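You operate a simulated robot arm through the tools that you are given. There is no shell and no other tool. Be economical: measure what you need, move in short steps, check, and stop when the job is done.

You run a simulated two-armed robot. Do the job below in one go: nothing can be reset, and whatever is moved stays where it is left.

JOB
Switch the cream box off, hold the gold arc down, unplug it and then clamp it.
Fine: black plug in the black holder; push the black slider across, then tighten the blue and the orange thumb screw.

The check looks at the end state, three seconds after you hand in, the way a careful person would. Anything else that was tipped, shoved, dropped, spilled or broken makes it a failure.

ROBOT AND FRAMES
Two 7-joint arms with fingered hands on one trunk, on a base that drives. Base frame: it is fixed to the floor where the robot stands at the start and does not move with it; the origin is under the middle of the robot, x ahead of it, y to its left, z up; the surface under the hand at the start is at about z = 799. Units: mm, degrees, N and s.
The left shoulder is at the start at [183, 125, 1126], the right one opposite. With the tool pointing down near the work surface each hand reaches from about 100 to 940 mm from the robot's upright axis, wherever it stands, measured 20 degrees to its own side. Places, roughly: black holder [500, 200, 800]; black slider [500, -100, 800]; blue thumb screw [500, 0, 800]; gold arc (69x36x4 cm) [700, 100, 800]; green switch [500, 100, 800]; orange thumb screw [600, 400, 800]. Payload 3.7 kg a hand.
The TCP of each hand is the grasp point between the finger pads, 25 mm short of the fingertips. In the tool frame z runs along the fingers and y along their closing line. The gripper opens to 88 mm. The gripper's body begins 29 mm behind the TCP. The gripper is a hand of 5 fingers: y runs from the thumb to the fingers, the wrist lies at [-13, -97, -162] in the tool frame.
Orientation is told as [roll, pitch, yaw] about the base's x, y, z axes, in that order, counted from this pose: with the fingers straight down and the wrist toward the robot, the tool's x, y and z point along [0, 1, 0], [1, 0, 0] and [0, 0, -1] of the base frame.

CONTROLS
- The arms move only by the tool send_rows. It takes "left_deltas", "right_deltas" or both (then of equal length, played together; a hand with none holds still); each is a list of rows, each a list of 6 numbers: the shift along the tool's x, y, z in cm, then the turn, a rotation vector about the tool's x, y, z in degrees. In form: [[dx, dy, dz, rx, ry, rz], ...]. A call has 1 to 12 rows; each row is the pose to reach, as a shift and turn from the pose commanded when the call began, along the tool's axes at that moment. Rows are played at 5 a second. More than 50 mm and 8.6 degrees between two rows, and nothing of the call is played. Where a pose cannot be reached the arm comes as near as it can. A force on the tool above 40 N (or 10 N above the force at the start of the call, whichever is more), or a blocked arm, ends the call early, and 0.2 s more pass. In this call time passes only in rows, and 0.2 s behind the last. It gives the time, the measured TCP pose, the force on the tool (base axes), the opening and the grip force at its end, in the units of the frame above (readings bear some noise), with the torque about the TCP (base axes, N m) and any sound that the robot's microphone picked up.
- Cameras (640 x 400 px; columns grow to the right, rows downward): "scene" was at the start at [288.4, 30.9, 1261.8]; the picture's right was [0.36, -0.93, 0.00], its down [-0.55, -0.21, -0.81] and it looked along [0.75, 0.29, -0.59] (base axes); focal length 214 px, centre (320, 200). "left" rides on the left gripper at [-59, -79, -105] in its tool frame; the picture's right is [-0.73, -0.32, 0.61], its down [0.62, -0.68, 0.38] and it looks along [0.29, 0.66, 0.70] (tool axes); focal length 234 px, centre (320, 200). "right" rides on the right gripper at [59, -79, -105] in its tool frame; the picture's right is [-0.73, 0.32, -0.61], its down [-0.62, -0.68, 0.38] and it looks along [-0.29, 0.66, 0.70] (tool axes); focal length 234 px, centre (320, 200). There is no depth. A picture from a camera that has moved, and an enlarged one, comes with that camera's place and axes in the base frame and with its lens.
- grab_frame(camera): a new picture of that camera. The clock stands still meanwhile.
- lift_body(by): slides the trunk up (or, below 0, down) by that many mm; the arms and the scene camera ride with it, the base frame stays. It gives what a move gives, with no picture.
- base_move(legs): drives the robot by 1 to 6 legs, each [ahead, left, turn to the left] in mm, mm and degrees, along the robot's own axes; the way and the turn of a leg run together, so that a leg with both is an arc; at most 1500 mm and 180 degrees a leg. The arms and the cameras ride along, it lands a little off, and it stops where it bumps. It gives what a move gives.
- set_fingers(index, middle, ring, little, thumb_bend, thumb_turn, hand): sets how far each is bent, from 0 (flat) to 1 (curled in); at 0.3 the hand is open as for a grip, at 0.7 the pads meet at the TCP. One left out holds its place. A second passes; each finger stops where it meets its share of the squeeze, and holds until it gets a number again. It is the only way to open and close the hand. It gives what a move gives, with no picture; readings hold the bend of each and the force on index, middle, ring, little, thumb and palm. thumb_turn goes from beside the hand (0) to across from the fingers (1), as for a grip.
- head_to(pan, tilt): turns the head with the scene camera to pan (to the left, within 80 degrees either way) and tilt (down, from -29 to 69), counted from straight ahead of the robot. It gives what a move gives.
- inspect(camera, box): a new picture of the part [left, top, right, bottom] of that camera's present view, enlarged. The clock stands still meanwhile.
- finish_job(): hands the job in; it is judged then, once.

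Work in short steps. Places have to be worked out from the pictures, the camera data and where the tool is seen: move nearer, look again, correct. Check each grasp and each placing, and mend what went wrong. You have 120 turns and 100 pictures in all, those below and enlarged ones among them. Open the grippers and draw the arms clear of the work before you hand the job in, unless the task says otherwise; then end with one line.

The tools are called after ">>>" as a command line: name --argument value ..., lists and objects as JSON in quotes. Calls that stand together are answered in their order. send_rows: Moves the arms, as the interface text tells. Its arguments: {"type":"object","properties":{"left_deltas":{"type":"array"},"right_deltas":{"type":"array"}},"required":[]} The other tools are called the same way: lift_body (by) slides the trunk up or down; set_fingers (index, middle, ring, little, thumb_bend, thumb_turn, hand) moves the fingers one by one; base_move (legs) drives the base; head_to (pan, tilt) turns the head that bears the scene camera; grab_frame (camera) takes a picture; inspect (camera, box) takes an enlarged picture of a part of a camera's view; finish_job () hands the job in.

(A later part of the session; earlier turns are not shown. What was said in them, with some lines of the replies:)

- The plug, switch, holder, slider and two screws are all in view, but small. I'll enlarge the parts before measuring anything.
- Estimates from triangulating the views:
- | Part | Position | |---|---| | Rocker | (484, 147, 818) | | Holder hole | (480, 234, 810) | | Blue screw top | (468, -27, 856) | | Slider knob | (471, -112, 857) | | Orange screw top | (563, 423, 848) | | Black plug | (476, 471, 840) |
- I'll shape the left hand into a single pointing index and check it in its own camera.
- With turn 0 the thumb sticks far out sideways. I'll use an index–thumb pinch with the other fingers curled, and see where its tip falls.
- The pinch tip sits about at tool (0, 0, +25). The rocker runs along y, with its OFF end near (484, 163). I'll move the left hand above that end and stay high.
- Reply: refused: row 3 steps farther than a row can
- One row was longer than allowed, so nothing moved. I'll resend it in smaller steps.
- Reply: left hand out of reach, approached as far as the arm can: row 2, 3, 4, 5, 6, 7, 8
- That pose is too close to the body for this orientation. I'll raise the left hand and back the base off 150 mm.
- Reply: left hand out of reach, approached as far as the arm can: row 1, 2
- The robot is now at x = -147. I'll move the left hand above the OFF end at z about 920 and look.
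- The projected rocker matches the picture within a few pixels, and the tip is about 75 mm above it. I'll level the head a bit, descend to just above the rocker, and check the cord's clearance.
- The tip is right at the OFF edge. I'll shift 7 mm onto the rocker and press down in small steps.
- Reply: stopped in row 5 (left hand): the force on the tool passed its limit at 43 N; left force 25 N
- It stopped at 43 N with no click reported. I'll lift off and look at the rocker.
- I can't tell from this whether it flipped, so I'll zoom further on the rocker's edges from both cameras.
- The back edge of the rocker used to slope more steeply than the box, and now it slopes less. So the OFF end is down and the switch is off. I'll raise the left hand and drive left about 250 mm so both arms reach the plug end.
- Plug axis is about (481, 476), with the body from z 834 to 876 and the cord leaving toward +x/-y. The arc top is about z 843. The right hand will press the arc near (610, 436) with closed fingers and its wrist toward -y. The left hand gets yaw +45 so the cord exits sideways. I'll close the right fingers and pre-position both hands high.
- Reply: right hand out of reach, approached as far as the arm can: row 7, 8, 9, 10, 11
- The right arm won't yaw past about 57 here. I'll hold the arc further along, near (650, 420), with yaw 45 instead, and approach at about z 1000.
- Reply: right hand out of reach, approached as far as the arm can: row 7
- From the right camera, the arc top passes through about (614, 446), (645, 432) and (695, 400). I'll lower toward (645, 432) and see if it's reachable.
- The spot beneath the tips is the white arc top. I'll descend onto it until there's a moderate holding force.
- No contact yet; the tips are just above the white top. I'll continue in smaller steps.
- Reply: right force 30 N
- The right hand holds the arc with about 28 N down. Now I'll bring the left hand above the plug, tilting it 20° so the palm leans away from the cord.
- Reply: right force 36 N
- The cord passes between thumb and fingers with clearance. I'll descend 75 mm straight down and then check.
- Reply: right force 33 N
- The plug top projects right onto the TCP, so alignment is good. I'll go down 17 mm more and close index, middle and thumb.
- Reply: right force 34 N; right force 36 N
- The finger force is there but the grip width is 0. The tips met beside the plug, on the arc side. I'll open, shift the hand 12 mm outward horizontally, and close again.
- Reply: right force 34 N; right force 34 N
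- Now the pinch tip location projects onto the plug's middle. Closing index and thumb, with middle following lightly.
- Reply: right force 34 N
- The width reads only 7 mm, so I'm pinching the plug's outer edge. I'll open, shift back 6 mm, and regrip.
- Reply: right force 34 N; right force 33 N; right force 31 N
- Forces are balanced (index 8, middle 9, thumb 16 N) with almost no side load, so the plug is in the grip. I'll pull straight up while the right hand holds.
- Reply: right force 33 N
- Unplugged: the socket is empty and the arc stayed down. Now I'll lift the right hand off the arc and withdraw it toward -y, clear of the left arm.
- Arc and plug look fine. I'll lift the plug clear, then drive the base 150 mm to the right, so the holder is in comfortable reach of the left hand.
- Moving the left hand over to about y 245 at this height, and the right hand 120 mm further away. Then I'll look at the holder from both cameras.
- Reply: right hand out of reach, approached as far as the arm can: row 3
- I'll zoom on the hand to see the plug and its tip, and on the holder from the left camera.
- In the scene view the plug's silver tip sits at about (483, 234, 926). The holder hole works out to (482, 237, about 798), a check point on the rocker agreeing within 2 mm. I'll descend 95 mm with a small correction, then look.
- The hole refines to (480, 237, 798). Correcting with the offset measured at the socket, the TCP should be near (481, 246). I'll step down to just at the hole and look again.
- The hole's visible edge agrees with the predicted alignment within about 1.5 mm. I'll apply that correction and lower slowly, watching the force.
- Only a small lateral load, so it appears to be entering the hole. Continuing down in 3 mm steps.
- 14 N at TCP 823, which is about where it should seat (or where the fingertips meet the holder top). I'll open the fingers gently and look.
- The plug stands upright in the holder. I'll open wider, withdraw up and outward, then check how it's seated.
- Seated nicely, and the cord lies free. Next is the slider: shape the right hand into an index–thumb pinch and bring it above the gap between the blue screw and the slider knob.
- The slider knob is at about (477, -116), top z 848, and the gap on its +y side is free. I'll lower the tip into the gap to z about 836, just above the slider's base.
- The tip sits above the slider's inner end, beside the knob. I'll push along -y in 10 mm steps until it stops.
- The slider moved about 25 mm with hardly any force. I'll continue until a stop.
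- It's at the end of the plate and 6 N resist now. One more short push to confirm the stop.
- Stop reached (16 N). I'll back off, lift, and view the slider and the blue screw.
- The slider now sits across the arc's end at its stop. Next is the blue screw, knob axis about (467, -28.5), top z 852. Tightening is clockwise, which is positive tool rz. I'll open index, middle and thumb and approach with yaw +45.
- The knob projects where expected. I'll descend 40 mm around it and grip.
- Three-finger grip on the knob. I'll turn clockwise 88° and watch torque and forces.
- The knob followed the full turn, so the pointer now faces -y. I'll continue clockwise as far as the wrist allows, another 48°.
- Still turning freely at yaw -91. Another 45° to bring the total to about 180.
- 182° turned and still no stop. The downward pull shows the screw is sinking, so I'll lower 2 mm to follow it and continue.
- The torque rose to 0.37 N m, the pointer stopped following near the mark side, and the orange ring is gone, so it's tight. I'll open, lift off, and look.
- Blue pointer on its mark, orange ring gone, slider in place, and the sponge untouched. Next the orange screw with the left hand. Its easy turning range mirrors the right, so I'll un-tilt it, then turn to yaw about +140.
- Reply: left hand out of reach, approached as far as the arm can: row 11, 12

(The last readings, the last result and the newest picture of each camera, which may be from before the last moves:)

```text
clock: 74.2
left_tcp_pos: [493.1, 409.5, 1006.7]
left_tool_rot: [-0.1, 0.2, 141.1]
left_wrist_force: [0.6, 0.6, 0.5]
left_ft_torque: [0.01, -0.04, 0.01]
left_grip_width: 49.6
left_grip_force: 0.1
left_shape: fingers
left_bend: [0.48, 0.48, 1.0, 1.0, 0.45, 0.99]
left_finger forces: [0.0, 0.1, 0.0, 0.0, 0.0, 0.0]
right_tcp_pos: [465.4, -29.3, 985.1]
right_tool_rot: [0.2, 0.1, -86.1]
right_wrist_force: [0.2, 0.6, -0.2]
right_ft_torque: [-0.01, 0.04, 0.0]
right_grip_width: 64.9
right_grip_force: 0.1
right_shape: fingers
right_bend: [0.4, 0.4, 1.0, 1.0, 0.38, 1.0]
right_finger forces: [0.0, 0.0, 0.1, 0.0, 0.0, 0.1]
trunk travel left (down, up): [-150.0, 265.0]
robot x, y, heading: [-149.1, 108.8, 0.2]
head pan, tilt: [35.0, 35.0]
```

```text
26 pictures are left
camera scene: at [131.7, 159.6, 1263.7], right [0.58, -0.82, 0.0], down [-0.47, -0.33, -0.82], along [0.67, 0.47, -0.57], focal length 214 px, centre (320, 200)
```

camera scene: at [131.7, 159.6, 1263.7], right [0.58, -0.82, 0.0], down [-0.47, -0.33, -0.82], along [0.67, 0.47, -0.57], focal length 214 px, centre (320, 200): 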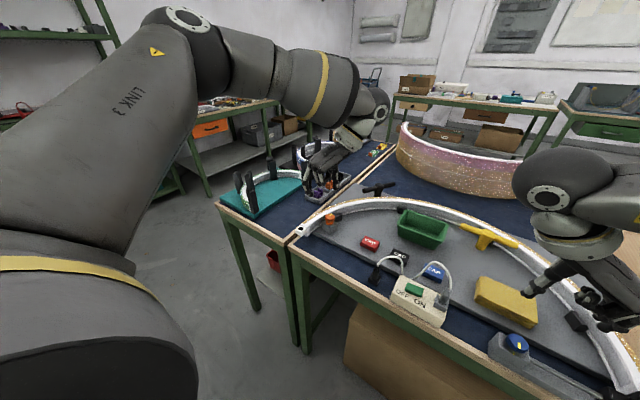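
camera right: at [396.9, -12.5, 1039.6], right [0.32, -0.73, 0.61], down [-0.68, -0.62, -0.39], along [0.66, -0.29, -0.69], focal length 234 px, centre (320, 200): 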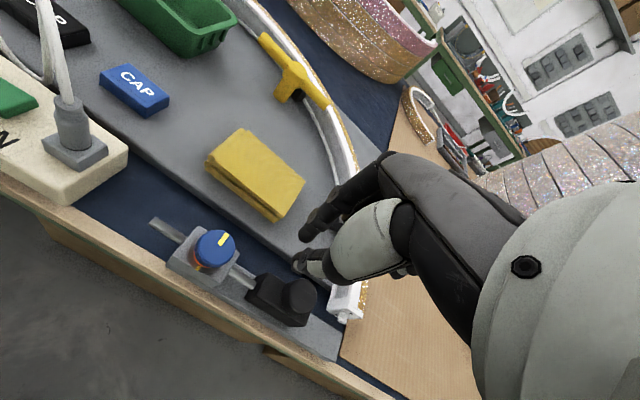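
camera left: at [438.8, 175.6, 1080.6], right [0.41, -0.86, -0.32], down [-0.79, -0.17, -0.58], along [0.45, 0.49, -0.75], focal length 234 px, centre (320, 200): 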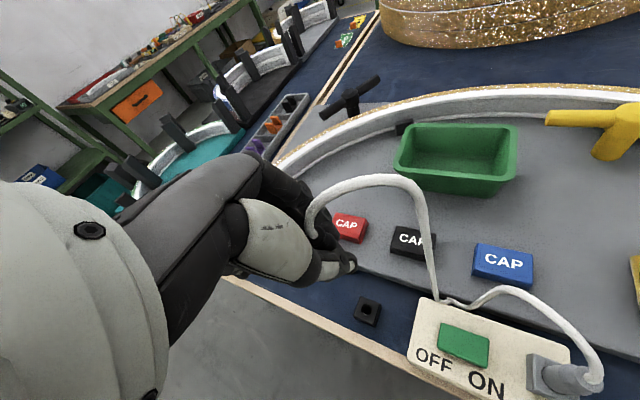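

The left hand is at yaw 141. I'll move it above the orange knob at about z 930 and measure with both cameras.

>>> send_rows --left_deltas '[[-1.7, -1.3, 1, 0, 0, 0], [-3.4, -2.6, 3, 0, 0, 0], [-4.8, -3.7, 6, 0, 0, 0], [-4.8, -3.7, 7.7, 0, 0, 0]]'

>>> inspect --camera "left" --box '[240, 150, 480, 340]'

>>> inspect --camera "scene" --box '[290, 180, 390, 250]'

```text
clock: 75.2
left_tcp_pos: [545.8, 429.2, 931.3]
left_tool_rot: [-0.6, 0.2, 141.4]
left_wrist_force: [-0.4, 1.4, 0.6]
left_ft_torque: [-0.02, -0.01, -0.01]
left_grip_width: 49.5
left_grip_force: 0.0
left_shape: fingers
left_bend: [0.48, 0.48, 1.0, 1.0, 0.45, 0.99]
left_finger forces: [0.0, 0.0, 0.1, 0.1, 0.1, 0.0]
left hand out of reach, approached as far as the arm can: row 3, 4
right_tcp_pos: [465.5, -28.3, 985.1]
right_tool_rot: [0.2, 0.1, -86.0]
right_wrist_force: [0.1, 0.2, 0.9]
right_ft_torque: [-0.01, 0.03, -0.03]
right_grip_width: 65.1
right_grip_force: 0.1
right_shape: fingers
right_bend: [0.4, 0.4, 1.0, 1.0, 0.38, 1.0]
right_finger forces: [0.1, 0.1, 0.0, 0.0, 0.1, 0.0]
trunk travel left (down, up): [-150.0, 265.0]
robot x, y, heading: [-145.9, 110.8, 0.1]
head pan, tilt: [35.0, 35.0]
```

```text
2.11 times, centred on (360, 245) of left
camera zoom: at [643.0, 426.4, 1036.7], right [0.71, 0.37, -0.6], down [0.15, -0.91, -0.39], along [-0.69, 0.19, -0.7], focal length 493 px, centre (236, 105)
```

zoom: 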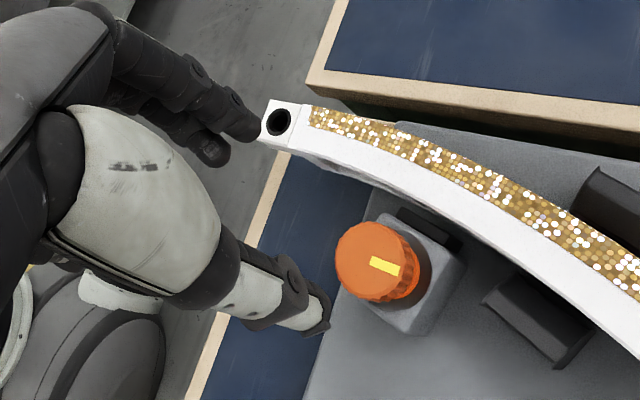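

```text
5.71 times, centred on (340, 215) of scene
camera zoom: at [131.7, 159.6, 1263.7], right [0.58, -0.82, 0.0], down [-0.47, -0.33, -0.82], along [0.67, 0.47, -0.57], focal length 1226 px, centre (206, 114)
```

zoom: 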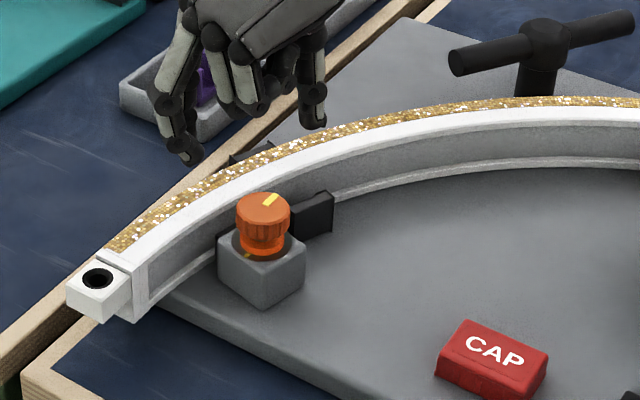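

The knob refines to (559, 426, 851), but the arm is near its limit at this yaw. I'll raise the left hand and drive the base forward and left, so the geometry mirrors the blue screw's.

>>> send_rows --left_deltas '[[0, 0, -4, 0, 0, 0], [0, 0, -8, 0, 0, 0], [0, 0, -12, 0, 0, 0]]'

>>> base_move --legs '[[90, 180, 0]]'

```text
clock: 76.0
left_tcp_pos: [520.8, 435.6, 1045.3]
left_tool_rot: [-0.7, 0.3, 141.2]
left_wrist_force: [0.3, 0.6, 0.4]
left_ft_torque: [0.01, 0.01, -0.05]
left_grip_width: 49.8
left_grip_force: 0.1
left_shape: fingers
left_bend: [0.48, 0.48, 1.0, 1.0, 0.45, 0.99]
left_finger forces: [0.0, 0.0, 0.0, 0.1, 0.0, 0.0]
left hand out of reach, approached as far as the arm can: row 1, 2, 3
right_tcp_pos: [464.7, -28.4, 984.8]
right_tool_rot: [0.3, 0.1, -86.1]
right_wrist_force: [-0.2, 0.4, -0.5]
right_ft_torque: [0.02, -0.01, 0.01]
right_grip_width: 65.2
right_grip_force: 0.0
right_shape: fingers
right_bend: [0.4, 0.4, 1.0, 1.0, 0.38, 1.0]
right_finger forces: [0.1, 0.0, 0.0, 0.1, 0.0, 0.1]
trunk travel left (down, up): [-150.0, 265.0]
robot x, y, heading: [-146.1, 106.9, 0.2]
head pan, tilt: [35.0, 35.0]
```

```text
clock: 78.2
left_tcp_pos: [611.2, 619.0, 1043.1]
left_tool_rot: [-0.6, 0.4, 141.5]
left_wrist_force: [0.2, -0.1, 0.8]
left_ft_torque: [0.05, -0.02, 0.01]
left_grip_width: 49.7
left_grip_force: 0.0
left_shape: fingers
left_bend: [0.48, 0.48, 1.0, 1.0, 0.45, 0.99]
left_finger forces: [0.0, 0.0, 0.0, 0.0, 0.0, 0.0]
right_tcp_pos: [557.0, 154.7, 984.5]
right_tool_rot: [0.2, 0.1, -85.8]
right_wrist_force: [0.0, -0.6, 0.5]
right_ft_torque: [0.01, -0.04, -0.03]
right_grip_width: 64.9
right_grip_force: 0.0
right_shape: fingers
right_bend: [0.4, 0.4, 1.0, 1.0, 0.38, 1.0]
right_finger forces: [0.0, 0.1, 0.0, 0.1, 0.0, 0.1]
trunk travel left (down, up): [-150.0, 265.0]
robot x, y, heading: [-58.5, 293.6, 0.4]
head pan, tilt: [35.0, 35.0]
```

Now I'll move the right hand further away to the right, and the left hand back above the orange knob.

>>> send_rows --left_deltas '[[3, -1.3, 0, 0, 0, 0], [6, -2.6, 1, 0, 0, 0], [9.5, -4, 3, 0, 0, 0], [13, -5.5, 5, 0, 0, 0], [16, -7, 8, 0, 0, 0], [18.3, -8, 11.3, 0, 0, 0]]' --right_deltas '[[0, 3.5, 0, 0, 0, -8], [0, 7, 0, 0, 0, -16], [0, 10.5, 0, 0, 0, -24], [0, 14, 0, 0, 0, -32], [0, 17, 0, 0, 0, -40], [0, 17, 0, 0, 0, -48]]'

>>> inspect --camera "left" --box '[240, 150, 480, 340]'

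```text
clock: 79.6
left_tcp_pos: [610.1, 584.7, 982.5]
left_tool_rot: [-0.3, 0.4, 141.3]
left_wrist_force: [-0.4, -0.3, 0.0]
left_ft_torque: [0.02, 0.0, -0.03]
left_grip_width: 49.6
left_grip_force: 0.0
left_shape: fingers
left_bend: [0.48, 0.48, 1.0, 1.0, 0.45, 0.99]
left_finger forces: [0.0, 0.0, 0.1, 0.0, 0.0, 0.0]
left hand out of reach, approached as far as the arm can: row 1, 2, 3, 4, 5, 6
right_tcp_pos: [567.5, -16.0, 983.3]
right_tool_rot: [0.2, 0.0, -37.7]
right_wrist_force: [-1.1, 0.0, -1.0]
right_ft_torque: [0.04, -0.01, 0.0]
right_grip_width: 65.0
right_grip_force: 0.1
right_shape: fingers
right_bend: [0.4, 0.4, 1.0, 1.0, 0.38, 1.0]
right_finger forces: [0.1, 0.0, 0.1, 0.1, 0.1, 0.0]
trunk travel left (down, up): [-150.0, 265.0]
robot x, y, heading: [-58.9, 288.8, 0.5]
head pan, tilt: [35.0, 35.0]
```

```text
2.11 times, centred on (360, 245) of left
camera zoom: at [707.8, 581.9, 1089.3], right [0.71, 0.36, -0.6], down [0.14, -0.91, -0.38], along [-0.69, 0.18, -0.7], focal length 493 px, centre (236, 105)
```

zoom: 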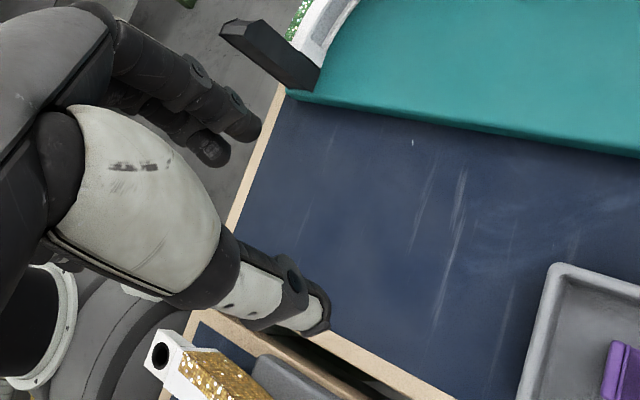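

The arm is stuck in a limit posture at this yaw. I'll unwind the yaw to about 45 while coming back to the knob, then wind up again there, the way the right arm managed.

>>> send_rows --left_deltas '[[0, 0, -1, 0, 0, 8], [0, 0, -2, 0, 0, 16], [0, 0, -2, 0, 0, 24], [0, 0, -2, 0, 0, 32], [1, 0, -2, 0, 0, 40], [3, -1, -2, 0, 0, 48], [5.5, -2, -2, 0, 0, 56], [8, -3, -2, 0, 0, 64], [10.5, -4, -1.5, 0, 0, 72], [13, -5, -1, 0, 0, 80], [15.6, -6, 0, 0, 0, 88], [15.6, -6, 2, 0, 0, 96]]'

```text
clock: 82.2
left_tcp_pos: [567.8, 431.3, 965.0]
left_tool_rot: [-0.4, -0.6, 45.4]
left_wrist_force: [0.4, -0.3, -0.5]
left_ft_torque: [-0.03, -0.02, -0.01]
left_grip_width: 49.7
left_grip_force: 0.0
left_shape: fingers
left_bend: [0.48, 0.48, 1.0, 1.0, 0.45, 0.99]
left_finger forces: [0.1, 0.0, 0.0, 0.1, 0.1, 0.0]
right_tcp_pos: [566.6, -16.4, 984.0]
right_tool_rot: [0.3, -0.1, -37.8]
right_wrist_force: [0.0, 0.1, 0.8]
right_ft_torque: [0.01, 0.05, 0.0]
right_grip_width: 65.1
right_grip_force: 0.1
right_shape: fingers
right_bend: [0.4, 0.4, 1.0, 1.0, 0.38, 1.0]
right_finger forces: [0.0, 0.1, 0.1, 0.0, 0.1, 0.1]
trunk travel left (down, up): [-150.0, 265.0]
robot x, y, heading: [-56.5, 288.3, 0.4]
head pan, tilt: [35.0, 35.0]
```

Back over the knob at yaw 45. Now I'll wind up to about 141 in place.

>>> send_rows --left_deltas '[[0, -0.5, 1, 0, 0, -8], [0.25, -1, 2, 0, 0, -16], [0.25, -1, 3, 0, 0, -24], [0.25, -1, 4, 0, 0, -32], [0.25, -1, 4, 0, 0, -40], [0.25, -1, 4, 0, 0, -48], [0.25, -1, 4, 0, 0, -56], [0.25, -1, 4, 0, 0, -64], [0.25, -1, 4, 0, 0, -72], [0.25, -1, 4, 0, 0, -80], [0.25, -1, 4, 0, 0, -88], [0.25, -1, 4, 0, 0, -96]]'

>>> inspect --camera "left" --box '[240, 150, 480, 340]'

```text
clock: 84.8
left_tcp_pos: [611.5, 583.2, 932.3]
left_tool_rot: [0.4, 0.6, 140.7]
left_wrist_force: [0.0, 0.1, 0.2]
left_ft_torque: [0.03, -0.02, -0.05]
left_grip_width: 49.6
left_grip_force: 0.1
left_shape: fingers
left_bend: [0.48, 0.48, 1.0, 1.0, 0.45, 0.99]
left_finger forces: [0.0, 0.0, 0.0, 0.1, 0.1, 0.0]
left hand out of reach, approached as far as the arm can: row 3, 4, 5, 6, 7, 8, 9, 10, 11, 12
right_tcp_pos: [566.5, -15.2, 985.8]
right_tool_rot: [0.2, -0.2, -37.9]
right_wrist_force: [0.3, 0.1, 0.0]
right_ft_torque: [0.01, -0.03, 0.02]
right_grip_width: 64.9
right_grip_force: 0.0
right_shape: fingers
right_bend: [0.4, 0.4, 1.0, 1.0, 0.38, 1.0]
right_finger forces: [0.1, 0.1, 0.0, 0.1, 0.0, 0.1]
trunk travel left (down, up): [-150.0, 265.0]
robot x, y, heading: [-58.6, 288.8, 0.5]
head pan, tilt: [35.0, 35.0]
```

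```text
2.11 times, centred on (360, 245) of left
camera zoom: at [709.1, 581.7, 1039.0], right [0.71, 0.35, -0.61], down [0.13, -0.92, -0.37], along [-0.69, 0.18, -0.7], focal length 493 px, centre (236, 105)
```

zoom: 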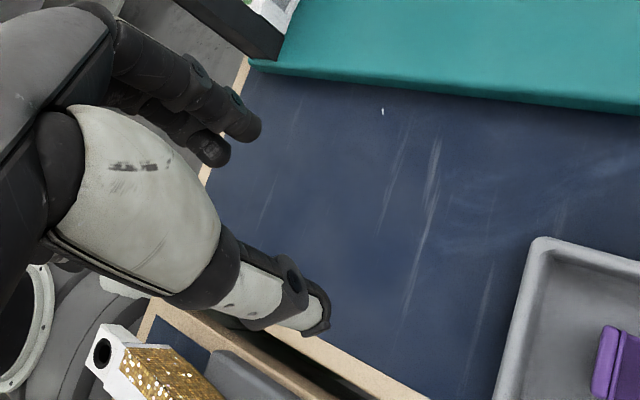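

The arm can't hold that yaw here and drifted aside, though it touched nothing. Instead I'll turn the screw in two 95° bites within yaw +45 to -50. Returning over the knob first, raised.

>>> send_rows --left_deltas '[[0, 0, -3, 0, 0, 8], [0, 0, -6, 0, 0, 16], [0, 0, -7, 0, 0, 24], [0, 0, -7, 0, 0, 32], [1, 0, -7, 0, 0, 40], [3, -1, -7, 0, 0, 48], [5.5, -2, -7, 0, 0, 56], [8, -3, -6, 0, 0, 64], [10.5, -4, -5, 0, 0, 72], [13, -5, -4, 0, 0, 80], [15.6, -6, -3, 0, 0, 88], [15.6, -6, -3, 0, 0, 96]]'

>>> inspect --camera "left" --box '[240, 150, 480, 340]'

```text
clock: 87.4
left_tcp_pos: [562.1, 423.7, 962.4]
left_tool_rot: [-0.4, -0.7, 45.3]
left_wrist_force: [0.4, -0.5, -0.7]
left_ft_torque: [0.03, -0.01, 0.05]
left_grip_width: 49.7
left_grip_force: 0.1
left_shape: fingers
left_bend: [0.48, 0.48, 1.0, 1.0, 0.45, 0.99]
left_finger forces: [0.0, 0.0, 0.1, 0.1, 0.1, 0.1]
right_tcp_pos: [565.8, -14.7, 985.1]
right_tool_rot: [0.4, -0.1, -37.8]
right_wrist_force: [-0.6, 1.1, 0.9]
right_ft_torque: [-0.01, 0.0, 0.01]
right_grip_width: 64.9
right_grip_force: 0.0
right_shape: fingers
right_bend: [0.4, 0.4, 1.0, 1.0, 0.38, 1.0]
right_finger forces: [0.0, 0.0, 0.1, 0.0, 0.0, 0.0]
trunk travel left (down, up): [-150.0, 265.0]
robot x, y, heading: [-57.4, 289.1, 0.6]
head pan, tilt: [35.0, 35.0]
```

```text
2.11 times, centred on (360, 245) of left
camera zoom: at [545.3, 326.7, 1068.7], right [0.3, -0.74, -0.61], down [-0.92, -0.04, -0.4], along [0.26, 0.67, -0.69], focal length 493 px, centre (236, 105)
```

zoom: 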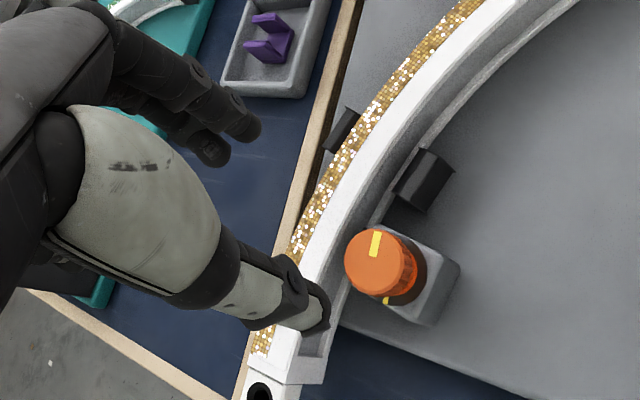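

The knob axis is at (558, 425) and the arc's inner edge is only about 14 mm from it. So the fingertips must stay above the arc top (z 838), and I'll grip just the upper 10 mm of the knob. Descending to TCP z 867.

>>> send_rows --left_deltas '[[0.39, -0.17, 3, 0, 0, 0], [0.39, -0.17, 6, 0, 0, 0], [0.39, -0.17, 8, 0, 0, 0], [0.39, -0.17, 9.5, 0, 0, 0]]'

>>> inspect --camera "left" --box '[240, 150, 480, 340]'

```text
clock: 88.4
left_tcp_pos: [559.4, 426.1, 866.6]
left_tool_rot: [-0.3, -0.6, 45.6]
left_wrist_force: [0.2, 0.4, 0.2]
left_ft_torque: [0.03, 0.01, -0.02]
left_grip_width: 49.5
left_grip_force: 0.1
left_shape: fingers
left_bend: [0.48, 0.48, 1.0, 1.0, 0.45, 0.99]
left_finger forces: [0.1, 0.0, 0.0, 0.1, 0.0, 0.0]
right_tcp_pos: [566.8, -15.1, 984.2]
right_tool_rot: [0.2, -0.1, -37.9]
right_wrist_force: [-0.6, -0.7, -1.4]
right_ft_torque: [0.01, -0.01, 0.02]
right_grip_width: 64.9
right_grip_force: 0.0
right_shape: fingers
right_bend: [0.4, 0.4, 1.0, 1.0, 0.38, 1.0]
right_finger forces: [0.0, 0.0, 0.1, 0.0, 0.0, 0.0]
trunk travel left (down, up): [-150.0, 265.0]
robot x, y, heading: [-56.6, 288.9, 0.7]
head pan, tilt: [35.0, 35.0]
```

```text
2.11 times, centred on (360, 245) of left
camera zoom: at [544.4, 329.3, 972.2], right [0.3, -0.74, -0.61], down [-0.92, -0.05, -0.39], along [0.26, 0.67, -0.69], focal length 493 px, centre (236, 105)
```

zoom: 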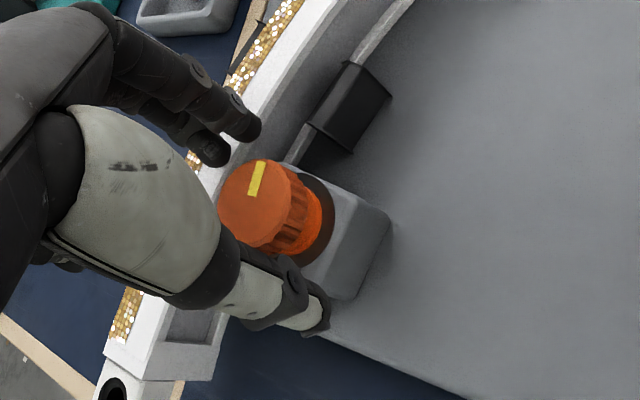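

The knob is centred between thumb and fingers. Gripping and turning 95° clockwise.

>>> set_fingers --hand "left" --index 0.8 --middle 0.8 --thumb_bend 0.8

>>> send_rows --left_deltas '[[0, 0, 0, 0, 0, 8], [0, 0, 0, 0, 0, 16], [0, 0, 0, 0, 0, 24], [0, 0, 0, 0, 0, 32], [0, 0, 0.05, 0, 0, 40], [0, 0, 0.05, 0, 0, 48], [0, 0, 0.1, 0, 0, 56], [0, 0, 0.1, 0, 0, 64], [0, 0, 0.1, 0, 0, 72], [0, 0, 0.15, 0, 0, 80], [0, 0, 0.15, 0, 0, 88], [0, 0, 0.15, 0, 0, 95]]'

>>> inspect --camera "left" --box '[240, 150, 480, 340]'

```text
clock: 89.4
left_tcp_pos: [559.2, 427.3, 865.7]
left_tool_rot: [-0.3, -0.6, 45.6]
left_wrist_force: [5.5, 8.1, -3.4]
left_ft_torque: [0.09, -0.07, -0.04]
left_grip_width: 19.4
left_grip_force: 16.5
left_shape: fingers
left_bend: [0.71, 0.64, 1.0, 1.0, 0.6, 1.0]
left_finger forces: [9.8, 11.0, 0.0, 0.0, 10.6, 0.0]
right_tcp_pos: [568.6, -14.7, 983.8]
right_tool_rot: [0.2, -0.1, -37.8]
right_wrist_force: [0.3, 0.3, -0.2]
right_ft_torque: [0.02, 0.01, -0.04]
right_grip_width: 65.0
right_grip_force: 0.1
right_shape: fingers
right_bend: [0.4, 0.4, 1.0, 1.0, 0.38, 1.0]
right_finger forces: [0.0, 0.0, 0.1, 0.0, 0.0, 0.1]
trunk travel left (down, up): [-150.0, 265.0]
robot x, y, heading: [-56.1, 289.9, 0.3]
head pan, tilt: [35.0, 35.0]
```

```text
clock: 92.0
left_tcp_pos: [559.9, 424.7, 865.4]
left_tool_rot: [0.6, 0.0, -49.7]
left_wrist_force: [8.7, -5.1, -9.8]
left_ft_torque: [-0.08, -0.11, 0.03]
left_grip_width: 19.3
left_grip_force: 15.3
left_shape: fingers
left_bend: [0.71, 0.64, 1.0, 1.0, 0.61, 1.0]
left_finger forces: [9.8, 10.8, 0.0, 0.1, 9.4, 0.0]
right_tcp_pos: [568.6, -17.7, 982.4]
right_tool_rot: [0.3, 0.1, -37.8]
right_wrist_force: [0.7, 0.0, -0.1]
right_ft_torque: [0.01, -0.02, 0.02]
right_grip_width: 65.2
right_grip_force: 0.0
right_shape: fingers
right_bend: [0.4, 0.4, 1.0, 1.0, 0.38, 1.0]
right_finger forces: [0.0, 0.0, 0.0, 0.1, 0.1, 0.0]
trunk travel left (down, up): [-150.0, 265.0]
robot x, y, heading: [-59.1, 290.6, 0.4]
head pan, tilt: [35.0, 35.0]
```

```text
2.11 times, centred on (360, 245) of left
camera zoom: at [463.2, 447.9, 970.7], right [-0.76, -0.22, -0.62], down [0.04, 0.92, -0.38], along [0.65, -0.31, -0.69], focal length 493 px, centre (236, 105)
```

zoom: 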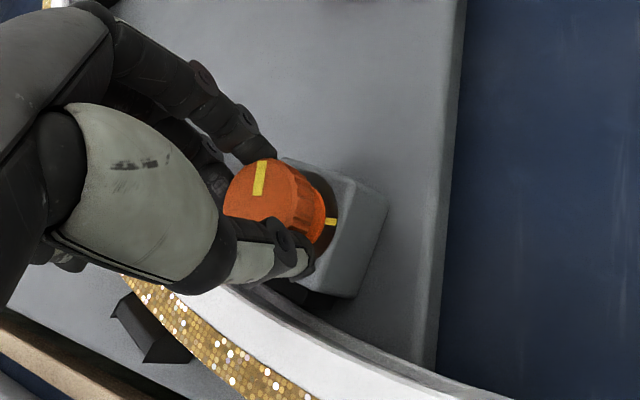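

The knob followed the whole bite. I'll open, lift 25 mm, wind back to +45, come down and regrip.

>>> set_fingers --hand "left" --index 0.48 --middle 0.48 --thumb_bend 0.45

>>> send_rows --left_deltas '[[0, 0, -2.5, 0, 0, 0], [0, 0, -3, 0, 0, -8.5], [0, 0, -3, 0, 0, -17], [0, 0, -3, 0, 0, -25.5], [0, 0, -3, 0, 0, -34], [0, 0, -3, 0, 0, -42.5], [0, 0, -3, 0, 0, -51], [0, 0, -3, 0, 0, -59.5], [0, 0, -3, 0, 0, -68], [0, 0, -3, 0, 0, -76.5], [0, 0, -3, 0, 0, -85], [0, 0, -3, 0, 0, -93.5]]'

```text
clock: 93.0
left_tcp_pos: [559.6, 425.7, 866.9]
left_tool_rot: [0.7, -0.2, -49.5]
left_wrist_force: [0.0, 0.3, -0.8]
left_ft_torque: [0.02, -0.04, 0.01]
left_grip_width: 48.7
left_grip_force: 0.1
left_shape: fingers
left_bend: [0.48, 0.48, 1.0, 1.0, 0.45, 0.99]
left_finger forces: [0.0, 0.1, 0.0, 0.1, 0.0, 0.0]
right_tcp_pos: [568.1, -17.6, 984.1]
right_tool_rot: [0.2, -0.2, -37.8]
right_wrist_force: [-0.5, 0.4, 0.1]
right_ft_torque: [0.01, 0.0, 0.0]
right_grip_width: 65.1
right_grip_force: 0.1
right_shape: fingers
right_bend: [0.4, 0.4, 1.0, 1.0, 0.38, 1.0]
right_finger forces: [0.0, 0.0, 0.1, 0.0, 0.0, 0.1]
trunk travel left (down, up): [-150.0, 265.0]
robot x, y, heading: [-59.3, 287.7, 0.5]
head pan, tilt: [35.0, 35.0]
```

```text
clock: 95.6
left_tcp_pos: [559.2, 424.9, 897.5]
left_tool_rot: [-0.3, -0.6, 44.2]
left_wrist_force: [-1.1, 0.6, -0.1]
left_ft_torque: [0.02, -0.04, -0.01]
left_grip_width: 49.0
left_grip_force: 0.2
left_shape: fingers
left_bend: [0.48, 0.48, 1.0, 1.0, 0.45, 0.99]
left_finger forces: [0.0, 0.0, 0.1, 0.1, 0.1, 0.0]
right_tcp_pos: [567.1, -15.6, 983.3]
right_tool_rot: [0.2, 0.0, -37.8]
right_wrist_force: [-0.8, -0.3, -0.4]
right_ft_torque: [0.01, -0.03, 0.0]
right_grip_width: 65.2
right_grip_force: 0.0
right_shape: fingers
right_bend: [0.4, 0.4, 1.0, 1.0, 0.38, 1.0]
right_finger forces: [0.1, 0.0, 0.0, 0.0, 0.0, 0.0]
trunk travel left (down, up): [-150.0, 265.0]
robot x, y, heading: [-60.1, 290.3, 0.4]
head pan, tilt: [35.0, 35.0]
```

Clean rewind. Lowering to z 865, regripping, and turning the second bite with slight following downward.

>>> send_rows --left_deltas '[[0, 0.05, 1.7, 0, 0, 0], [0, 0.05, 3.2, 0, 0, 0]]'

>>> set_fingers --hand "left" --index 0.8 --middle 0.8 --thumb_bend 0.8

>>> send_rows --left_deltas '[[0, 0, 0, 0, 0, 8.3], [0, 0, 0, 0, 0, 16.6], [0, 0, 0, 0, 0, 24.9], [0, 0, 0, 0, 0, 33.2], [0, 0, 0.05, 0, 0, 41.5], [0, 0, 0.05, 0, 0, 49.8], [0, 0, 0.1, 0, 0, 58], [0, 0, 0.1, 0, 0, 66.3], [0, 0, 0.1, 0, 0, 74.6], [0, 0, 0.1, 0, 0, 82.9], [0, 0, 0.1, 0, 0, 91], [0, 0, 0.1, 0, 0, 98]]'

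>>> inspect --camera "left" --box '[240, 150, 480, 340]'

```text
clock: 96.2
left_tcp_pos: [560.1, 426.2, 865.4]
left_tool_rot: [-0.4, -0.7, 44.0]
left_wrist_force: [0.5, 0.2, 3.2]
left_ft_torque: [0.11, -0.04, 0.01]
left_grip_width: 48.9
left_grip_force: 1.7
left_shape: fingers
left_bend: [0.48, 0.48, 1.0, 1.0, 0.45, 0.99]
left_finger forces: [0.0, 3.2, 0.0, 0.0, 0.1, 0.0]
right_tcp_pos: [567.0, -16.2, 984.7]
right_tool_rot: [0.4, -0.1, -37.8]
right_wrist_force: [0.0, 0.5, 0.5]
right_ft_torque: [0.01, -0.02, 0.03]
right_grip_width: 65.1
right_grip_force: 0.0
right_shape: fingers
right_bend: [0.4, 0.4, 1.0, 1.0, 0.38, 1.0]
right_finger forces: [0.1, 0.0, 0.1, 0.0, 0.0, 0.0]
trunk travel left (down, up): [-150.0, 265.0]
robot x, y, heading: [-59.4, 289.0, 0.3]
head pan, tilt: [35.0, 35.0]
```

```text
clock: 97.2
left_tcp_pos: [561.4, 426.9, 863.0]
left_tool_rot: [-0.3, -0.6, 44.0]
left_wrist_force: [5.5, 8.2, -2.1]
left_ft_torque: [0.08, -0.06, -0.03]
left_grip_width: 18.7
left_grip_force: 15.8
left_shape: fingers
left_bend: [0.72, 0.63, 1.0, 1.0, 0.6, 1.0]
left_finger forces: [9.4, 11.2, 0.0, 0.0, 11.0, 0.1]
right_tcp_pos: [569.0, -16.1, 982.9]
right_tool_rot: [0.2, -0.1, -37.8]
right_wrist_force: [0.1, -0.1, -0.4]
right_ft_torque: [-0.02, -0.01, 0.0]
right_grip_width: 65.1
right_grip_force: 0.1
right_shape: fingers
right_bend: [0.4, 0.4, 1.0, 1.0, 0.38, 1.0]
right_finger forces: [0.2, 0.0, 0.1, 0.1, 0.1, 0.0]
trunk travel left (down, up): [-150.0, 265.0]
robot x, y, heading: [-54.2, 287.5, 0.0]
head pan, tilt: [35.0, 35.0]
```

```text
clock: 99.8
left_tcp_pos: [560.8, 424.6, 863.1]
left_tool_rot: [0.5, -0.3, -54.0]
left_wrist_force: [4.5, -6.6, -13.1]
left_ft_torque: [-0.06, -0.05, 0.1]
left_grip_width: 18.7
left_grip_force: 14.2
left_shape: fingers
left_bend: [0.72, 0.64, 1.0, 1.0, 0.61, 0.99]
left_finger forces: [9.9, 9.3, 0.0, 0.0, 10.2, 0.0]
right_tcp_pos: [568.6, -15.6, 982.4]
right_tool_rot: [0.1, 0.0, -37.7]
right_wrist_force: [0.0, 0.3, -0.2]
right_ft_torque: [0.03, -0.02, 0.03]
right_grip_width: 65.2
right_grip_force: 0.0
right_shape: fingers
right_bend: [0.4, 0.4, 1.0, 1.0, 0.38, 1.0]
right_finger forces: [0.1, 0.0, 0.0, 0.0, 0.0, 0.0]
trunk travel left (down, up): [-150.0, 265.0]
robot x, y, heading: [-58.9, 286.8, 0.8]
head pan, tilt: [35.0, 35.0]
```

```text
2.11 times, centred on (360, 245) of left
camera zoom: at [465.8, 455.0, 967.7], right [-0.77, -0.16, -0.61], down [0.11, 0.92, -0.38], along [0.63, -0.36, -0.69], focal length 493 px, centre (236, 105)
```

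zoom: 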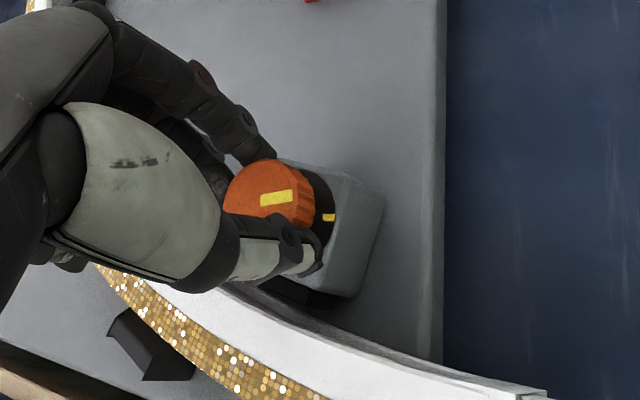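

The pointer now faces the mark and the lower ring has vanished, but the torque is just 0.1. I'll try a bit further to feel the stop.

>>> send_rows --left_deltas '[[0, 0, 0.05, 0, 0, 6], [0, 0, 0.05, 0, 0, 12], [0, 0, 0.05, 0, 0, 18]]'

>>> inspect --camera "left" --box '[300, 200, 420, 300]'

```text
clock: 100.6
left_tcp_pos: [563.5, 424.6, 862.2]
left_tool_rot: [0.6, -0.1, -71.8]
left_wrist_force: [7.0, -10.6, -7.6]
left_ft_torque: [-0.19, -0.12, 0.13]
left_grip_width: 18.7
left_grip_force: 18.0
left_shape: fingers
left_bend: [0.72, 0.65, 1.0, 1.0, 0.62, 0.97]
left_finger forces: [11.2, 13.0, 0.0, 0.0, 10.5, 0.0]
left hand out of reach, approached as far as the arm can: row 1
right_tcp_pos: [569.1, -17.1, 983.5]
right_tool_rot: [0.2, -0.1, -37.8]
right_wrist_force: [0.0, -0.3, 0.5]
right_ft_torque: [0.0, 0.02, -0.01]
right_grip_width: 65.2
right_grip_force: 0.0
right_shape: fingers
right_bend: [0.4, 0.4, 1.0, 1.0, 0.38, 1.0]
right_finger forces: [0.0, 0.1, 0.0, 0.1, 0.1, 0.0]
trunk travel left (down, up): [-150.0, 265.0]
robot x, y, heading: [-60.2, 288.7, 0.6]
head pan, tilt: [35.0, 35.0]
```

```text
4.00 times, centred on (360, 250) of left
camera zoom: at [480.3, 482.8, 967.8], right [-0.78, 0.08, -0.61], down [0.39, 0.84, -0.38], along [0.49, -0.53, -0.69], focal length 937 px, centre (160, 0)
```

zoom: 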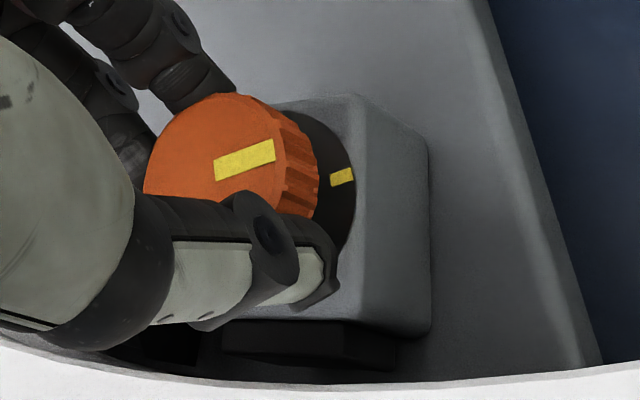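

The pointer direction is parallel to the base mark and the hand has begun to slip on the knob. I'll release, lift away, and check from the head camera.

>>> set_fingers --hand "left" --index 0.45 --middle 0.45 --thumb_bend 0.42

>>> send_rows --left_deltas '[[0, 0, -3, 0, 0, 0], [0, 0, -6, 0, 0, -8], [0, 0, -10, 0, 0, -16], [0, 0, -13, 0, 0, -24], [0, 0, -15, 0, 0, -32], [0, 0, -15, 0, 0, -40]]'

>>> inspect --camera "left" --box '[300, 190, 440, 310]'

>>> grab_frame --camera "scene"

```text
clock: 101.6
left_tcp_pos: [560.8, 425.7, 863.1]
left_tool_rot: [0.7, 0.0, -72.0]
left_wrist_force: [0.2, 0.9, 0.7]
left_ft_torque: [0.01, -0.01, -0.03]
left_grip_width: 55.6
left_grip_force: 0.1
left_shape: fingers
left_bend: [0.45, 0.45, 1.0, 1.0, 0.42, 0.99]
left_finger forces: [0.0, 0.0, 0.1, 0.0, 0.3, 0.0]
right_tcp_pos: [567.2, -16.1, 983.8]
right_tool_rot: [0.2, -0.2, -37.8]
right_wrist_force: [0.0, 0.9, -0.6]
right_ft_torque: [-0.01, 0.01, -0.01]
right_grip_width: 65.0
right_grip_force: 0.1
right_shape: fingers
right_bend: [0.4, 0.4, 1.0, 1.0, 0.38, 1.0]
right_finger forces: [0.1, 0.0, 0.1, 0.0, 0.1, 0.1]
trunk travel left (down, up): [-150.0, 265.0]
robot x, y, heading: [-55.8, 290.5, 0.7]
head pan, tilt: [35.0, 35.0]
```

```text
clock: 103.0
left_tcp_pos: [560.1, 425.9, 1013.3]
left_tool_rot: [0.6, -0.4, -31.9]
left_wrist_force: [-0.4, 1.2, -0.2]
left_ft_torque: [0.0, 0.01, -0.03]
left_grip_width: 55.4
left_grip_force: 0.0
left_shape: fingers
left_bend: [0.45, 0.45, 1.0, 1.0, 0.42, 0.99]
left_finger forces: [0.0, 0.1, 0.1, 0.0, 0.0, 0.0]
right_tcp_pos: [567.2, -16.6, 983.9]
right_tool_rot: [0.2, -0.1, -37.8]
right_wrist_force: [-0.3, 0.0, 0.3]
right_ft_torque: [0.01, -0.01, -0.02]
right_grip_width: 64.9
right_grip_force: 0.1
right_shape: fingers
right_bend: [0.4, 0.4, 1.0, 1.0, 0.38, 1.0]
right_finger forces: [0.0, 0.1, 0.0, 0.1, 0.0, 0.1]
trunk travel left (down, up): [-150.0, 265.0]
robot x, y, heading: [-56.6, 291.0, 0.6]
head pan, tilt: [35.0, 35.0]
```

```text
3.33 times, centred on (370, 250) of left
camera zoom: at [459.5, 418.1, 1117.9], right [-0.65, -0.44, -0.62], down [-0.24, 0.89, -0.38], along [0.72, -0.1, -0.69], focal length 781 px, centre (153, 33)
```

zoom: 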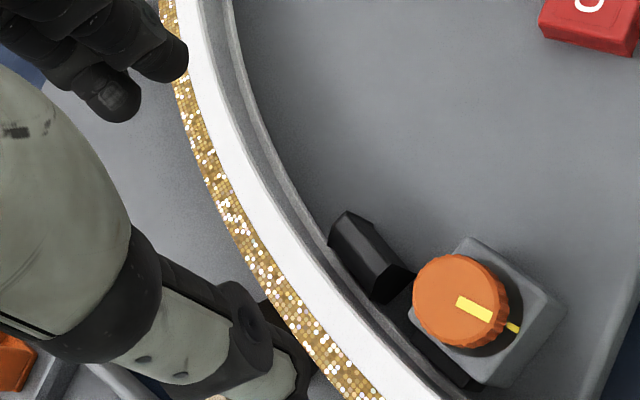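

```text
15 pictures are left
camera scene: at [220.8, 340.7, 1263.6], right [0.58, -0.81, 0.0], down [-0.47, -0.33, -0.82], along [0.67, 0.48, -0.57], focal length 214 px, centre (320, 200)
```

scene: 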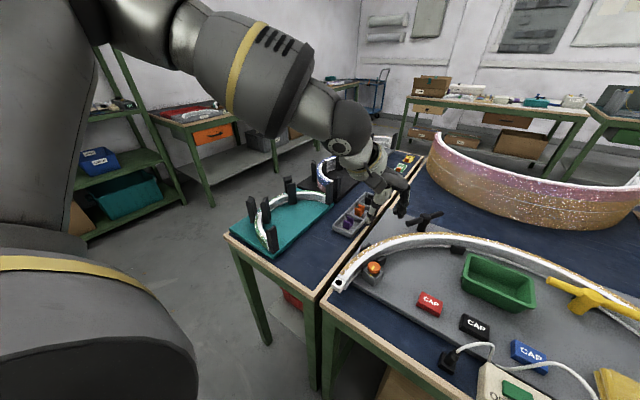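

The orange pointer is on its mark. I'll drive back to draw both arms clear, open the hands, and take a final look.

>>> base_move --legs '[[-330, 0, 0]]'

>>> set_fingers --hand "left" --index 0.3 --middle 0.3 --ring 0.3 --little 0.3 --thumb_bend 0.3

>>> set_fingers --hand "right" --index 0.3 --middle 0.3 --ring 0.3 --little 0.3 --thumb_bend 0.3

>>> head_to --pan -10 --tilt 32

>>> grab_frame --camera "scene"

```text
clock: 105.2
left_tcp_pos: [231.8, 425.0, 1013.6]
left_tool_rot: [0.5, -0.4, -31.7]
left_wrist_force: [0.8, -0.1, 0.9]
left_ft_torque: [0.01, -0.01, 0.03]
left_grip_width: 55.8
left_grip_force: 0.0
left_shape: fingers
left_bend: [0.45, 0.45, 1.0, 1.0, 0.42, 0.99]
left_finger forces: [0.0, 0.1, 0.0, 0.1, 0.0, 0.0]
right_tcp_pos: [240.5, -16.4, 983.7]
right_tool_rot: [0.2, -0.1, -37.5]
right_wrist_force: [-0.8, 0.1, 0.3]
right_ft_torque: [0.01, 0.01, 0.01]
right_grip_width: 65.0
right_grip_force: 0.1
right_shape: fingers
right_bend: [0.4, 0.4, 1.0, 1.0, 0.38, 1.0]
right_finger forces: [0.0, 0.0, 0.1, 0.1, 0.0, 0.0]
trunk travel left (down, up): [-150.0, 265.0]
robot x, y, heading: [-382.9, 288.4, 0.7]
head pan, tilt: [35.0, 35.0]
```

```text
clock: 106.2
left_tcp_pos: [231.6, 424.9, 1013.6]
left_tool_rot: [0.5, -0.4, -31.6]
left_wrist_force: [0.5, 0.7, -1.1]
left_ft_torque: [0.01, 0.03, 0.0]
left_grip_width: 84.5
left_grip_force: 0.0
left_shape: fingers
left_bend: [0.3, 0.3, 0.3, 0.3, 0.3, 0.98]
left_finger forces: [0.0, 0.0, 0.0, 0.0, 0.1, 0.1]
right_tcp_pos: [241.4, -17.4, 983.9]
right_tool_rot: [0.2, -0.1, -37.5]
right_wrist_force: [-0.6, -0.8, 0.0]
right_ft_torque: [0.0, 0.0, -0.03]
right_grip_width: 65.3
right_grip_force: 0.1
right_shape: fingers
right_bend: [0.4, 0.4, 1.0, 1.0, 0.38, 1.0]
right_finger forces: [0.1, 0.0, 0.1, 0.0, 0.0, 0.0]
trunk travel left (down, up): [-150.0, 265.0]
robot x, y, heading: [-385.6, 284.8, 0.6]
head pan, tilt: [35.0, 35.0]
```

```text
clock: 107.2
left_tcp_pos: [231.0, 425.0, 1013.6]
left_tool_rot: [0.6, -0.4, -31.8]
left_wrist_force: [0.0, 0.9, 0.8]
left_ft_torque: [-0.03, 0.01, -0.02]
left_grip_width: 84.2
left_grip_force: 0.2
left_shape: fingers
left_bend: [0.3, 0.3, 0.3, 0.3, 0.3, 0.98]
left_finger forces: [0.0, 0.0, 0.1, 0.0, 0.0, 0.0]
right_tcp_pos: [242.4, -16.9, 983.5]
right_tool_rot: [0.2, 0.0, -37.6]
right_wrist_force: [-0.3, 0.1, 0.2]
right_ft_torque: [-0.01, 0.0, 0.01]
right_grip_width: 83.7
right_grip_force: 0.0
right_shape: fingers
right_bend: [0.3, 0.3, 0.3, 0.3, 0.3, 1.0]
right_finger forces: [0.0, 0.0, 0.0, 0.0, 0.0, 0.0]
trunk travel left (down, up): [-150.0, 265.0]
robot x, y, heading: [-386.4, 287.1, 0.7]
head pan, tilt: [35.0, 35.0]
```

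```text
clock: 108.3
left_tcp_pos: [231.6, 425.6, 1014.3]
left_tool_rot: [0.4, -0.4, -31.6]
left_wrist_force: [-0.4, -0.6, 0.5]
left_ft_torque: [-0.02, -0.02, -0.01]
left_grip_width: 84.4
left_grip_force: 0.0
left_shape: fingers
left_bend: [0.3, 0.3, 0.3, 0.3, 0.3, 0.98]
left_finger forces: [0.1, 0.0, 0.0, 0.1, 0.0, 0.1]
right_tcp_pos: [241.9, -16.5, 984.3]
right_tool_rot: [0.2, -0.1, -37.6]
right_wrist_force: [-0.3, -0.4, 0.7]
right_ft_torque: [0.0, 0.01, -0.03]
right_grip_width: 83.8
right_grip_force: 0.0
right_shape: fingers
right_bend: [0.3, 0.3, 0.3, 0.3, 0.3, 1.0]
right_finger forces: [0.0, 0.1, 0.0, 0.0, 0.0, 0.0]
trunk travel left (down, up): [-150.0, 265.0]
robot x, y, heading: [-384.8, 288.3, 0.5]
head pan, tilt: [-10.0, 32.0]
```

```text
14 pictures are left
camera scene: at [-89.3, 273.0, 1268.3], right [-0.16, -0.99, 0.0], down [-0.52, 0.08, -0.85], along [0.84, -0.14, -0.53], focal length 214 px, centre (320, 200)
```

scene: 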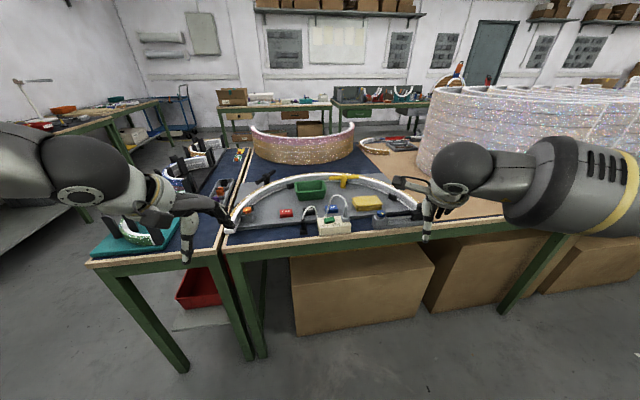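

>>> inspect --camera "scene" --box '[225, 170, 425, 245]'

>>> inspect --camera "scene" --box '[290, 200, 430, 240]'

```text
3.20 times, centred on (325, 208) of scene
camera zoom: at [-89.3, 273.0, 1268.3], right [-0.16, -0.99, 0.0], down [-0.52, 0.08, -0.85], along [0.84, -0.14, -0.53], focal length 686 px, centre (304, 176)
```

zoom: 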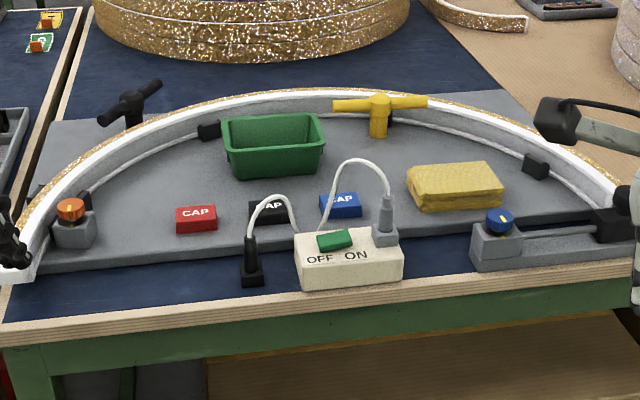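

```text
4.57 times, centred on (360, 220) of scene
camera zoom: at [-89.3, 273.0, 1268.3], right [-0.16, -0.99, 0.0], down [-0.52, 0.08, -0.85], along [0.84, -0.14, -0.53], focal length 980 px, centre (137, 109)
```

zoom: 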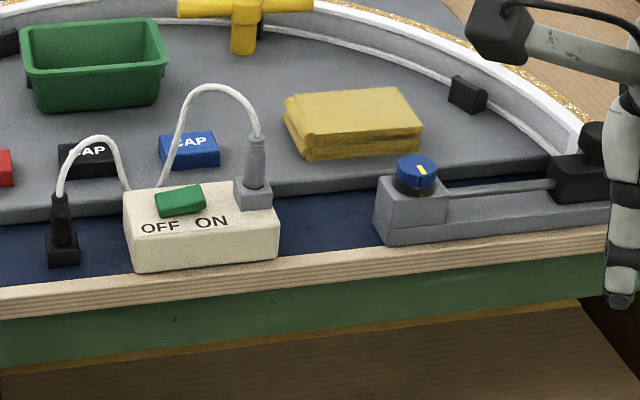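

The end state looks right: rocker tilted to OFF, black plug in its holder, slider across, both pointers on their marks, arc flat, nothing else moved. Handing in.

>>> finish_job

```text
The job is handed in.
```

The job is done and handed in: the box is off, the arc was held down while I unplugged it, the black plug is in the black holder, the slider is across, and the blue and orange screws are tight.
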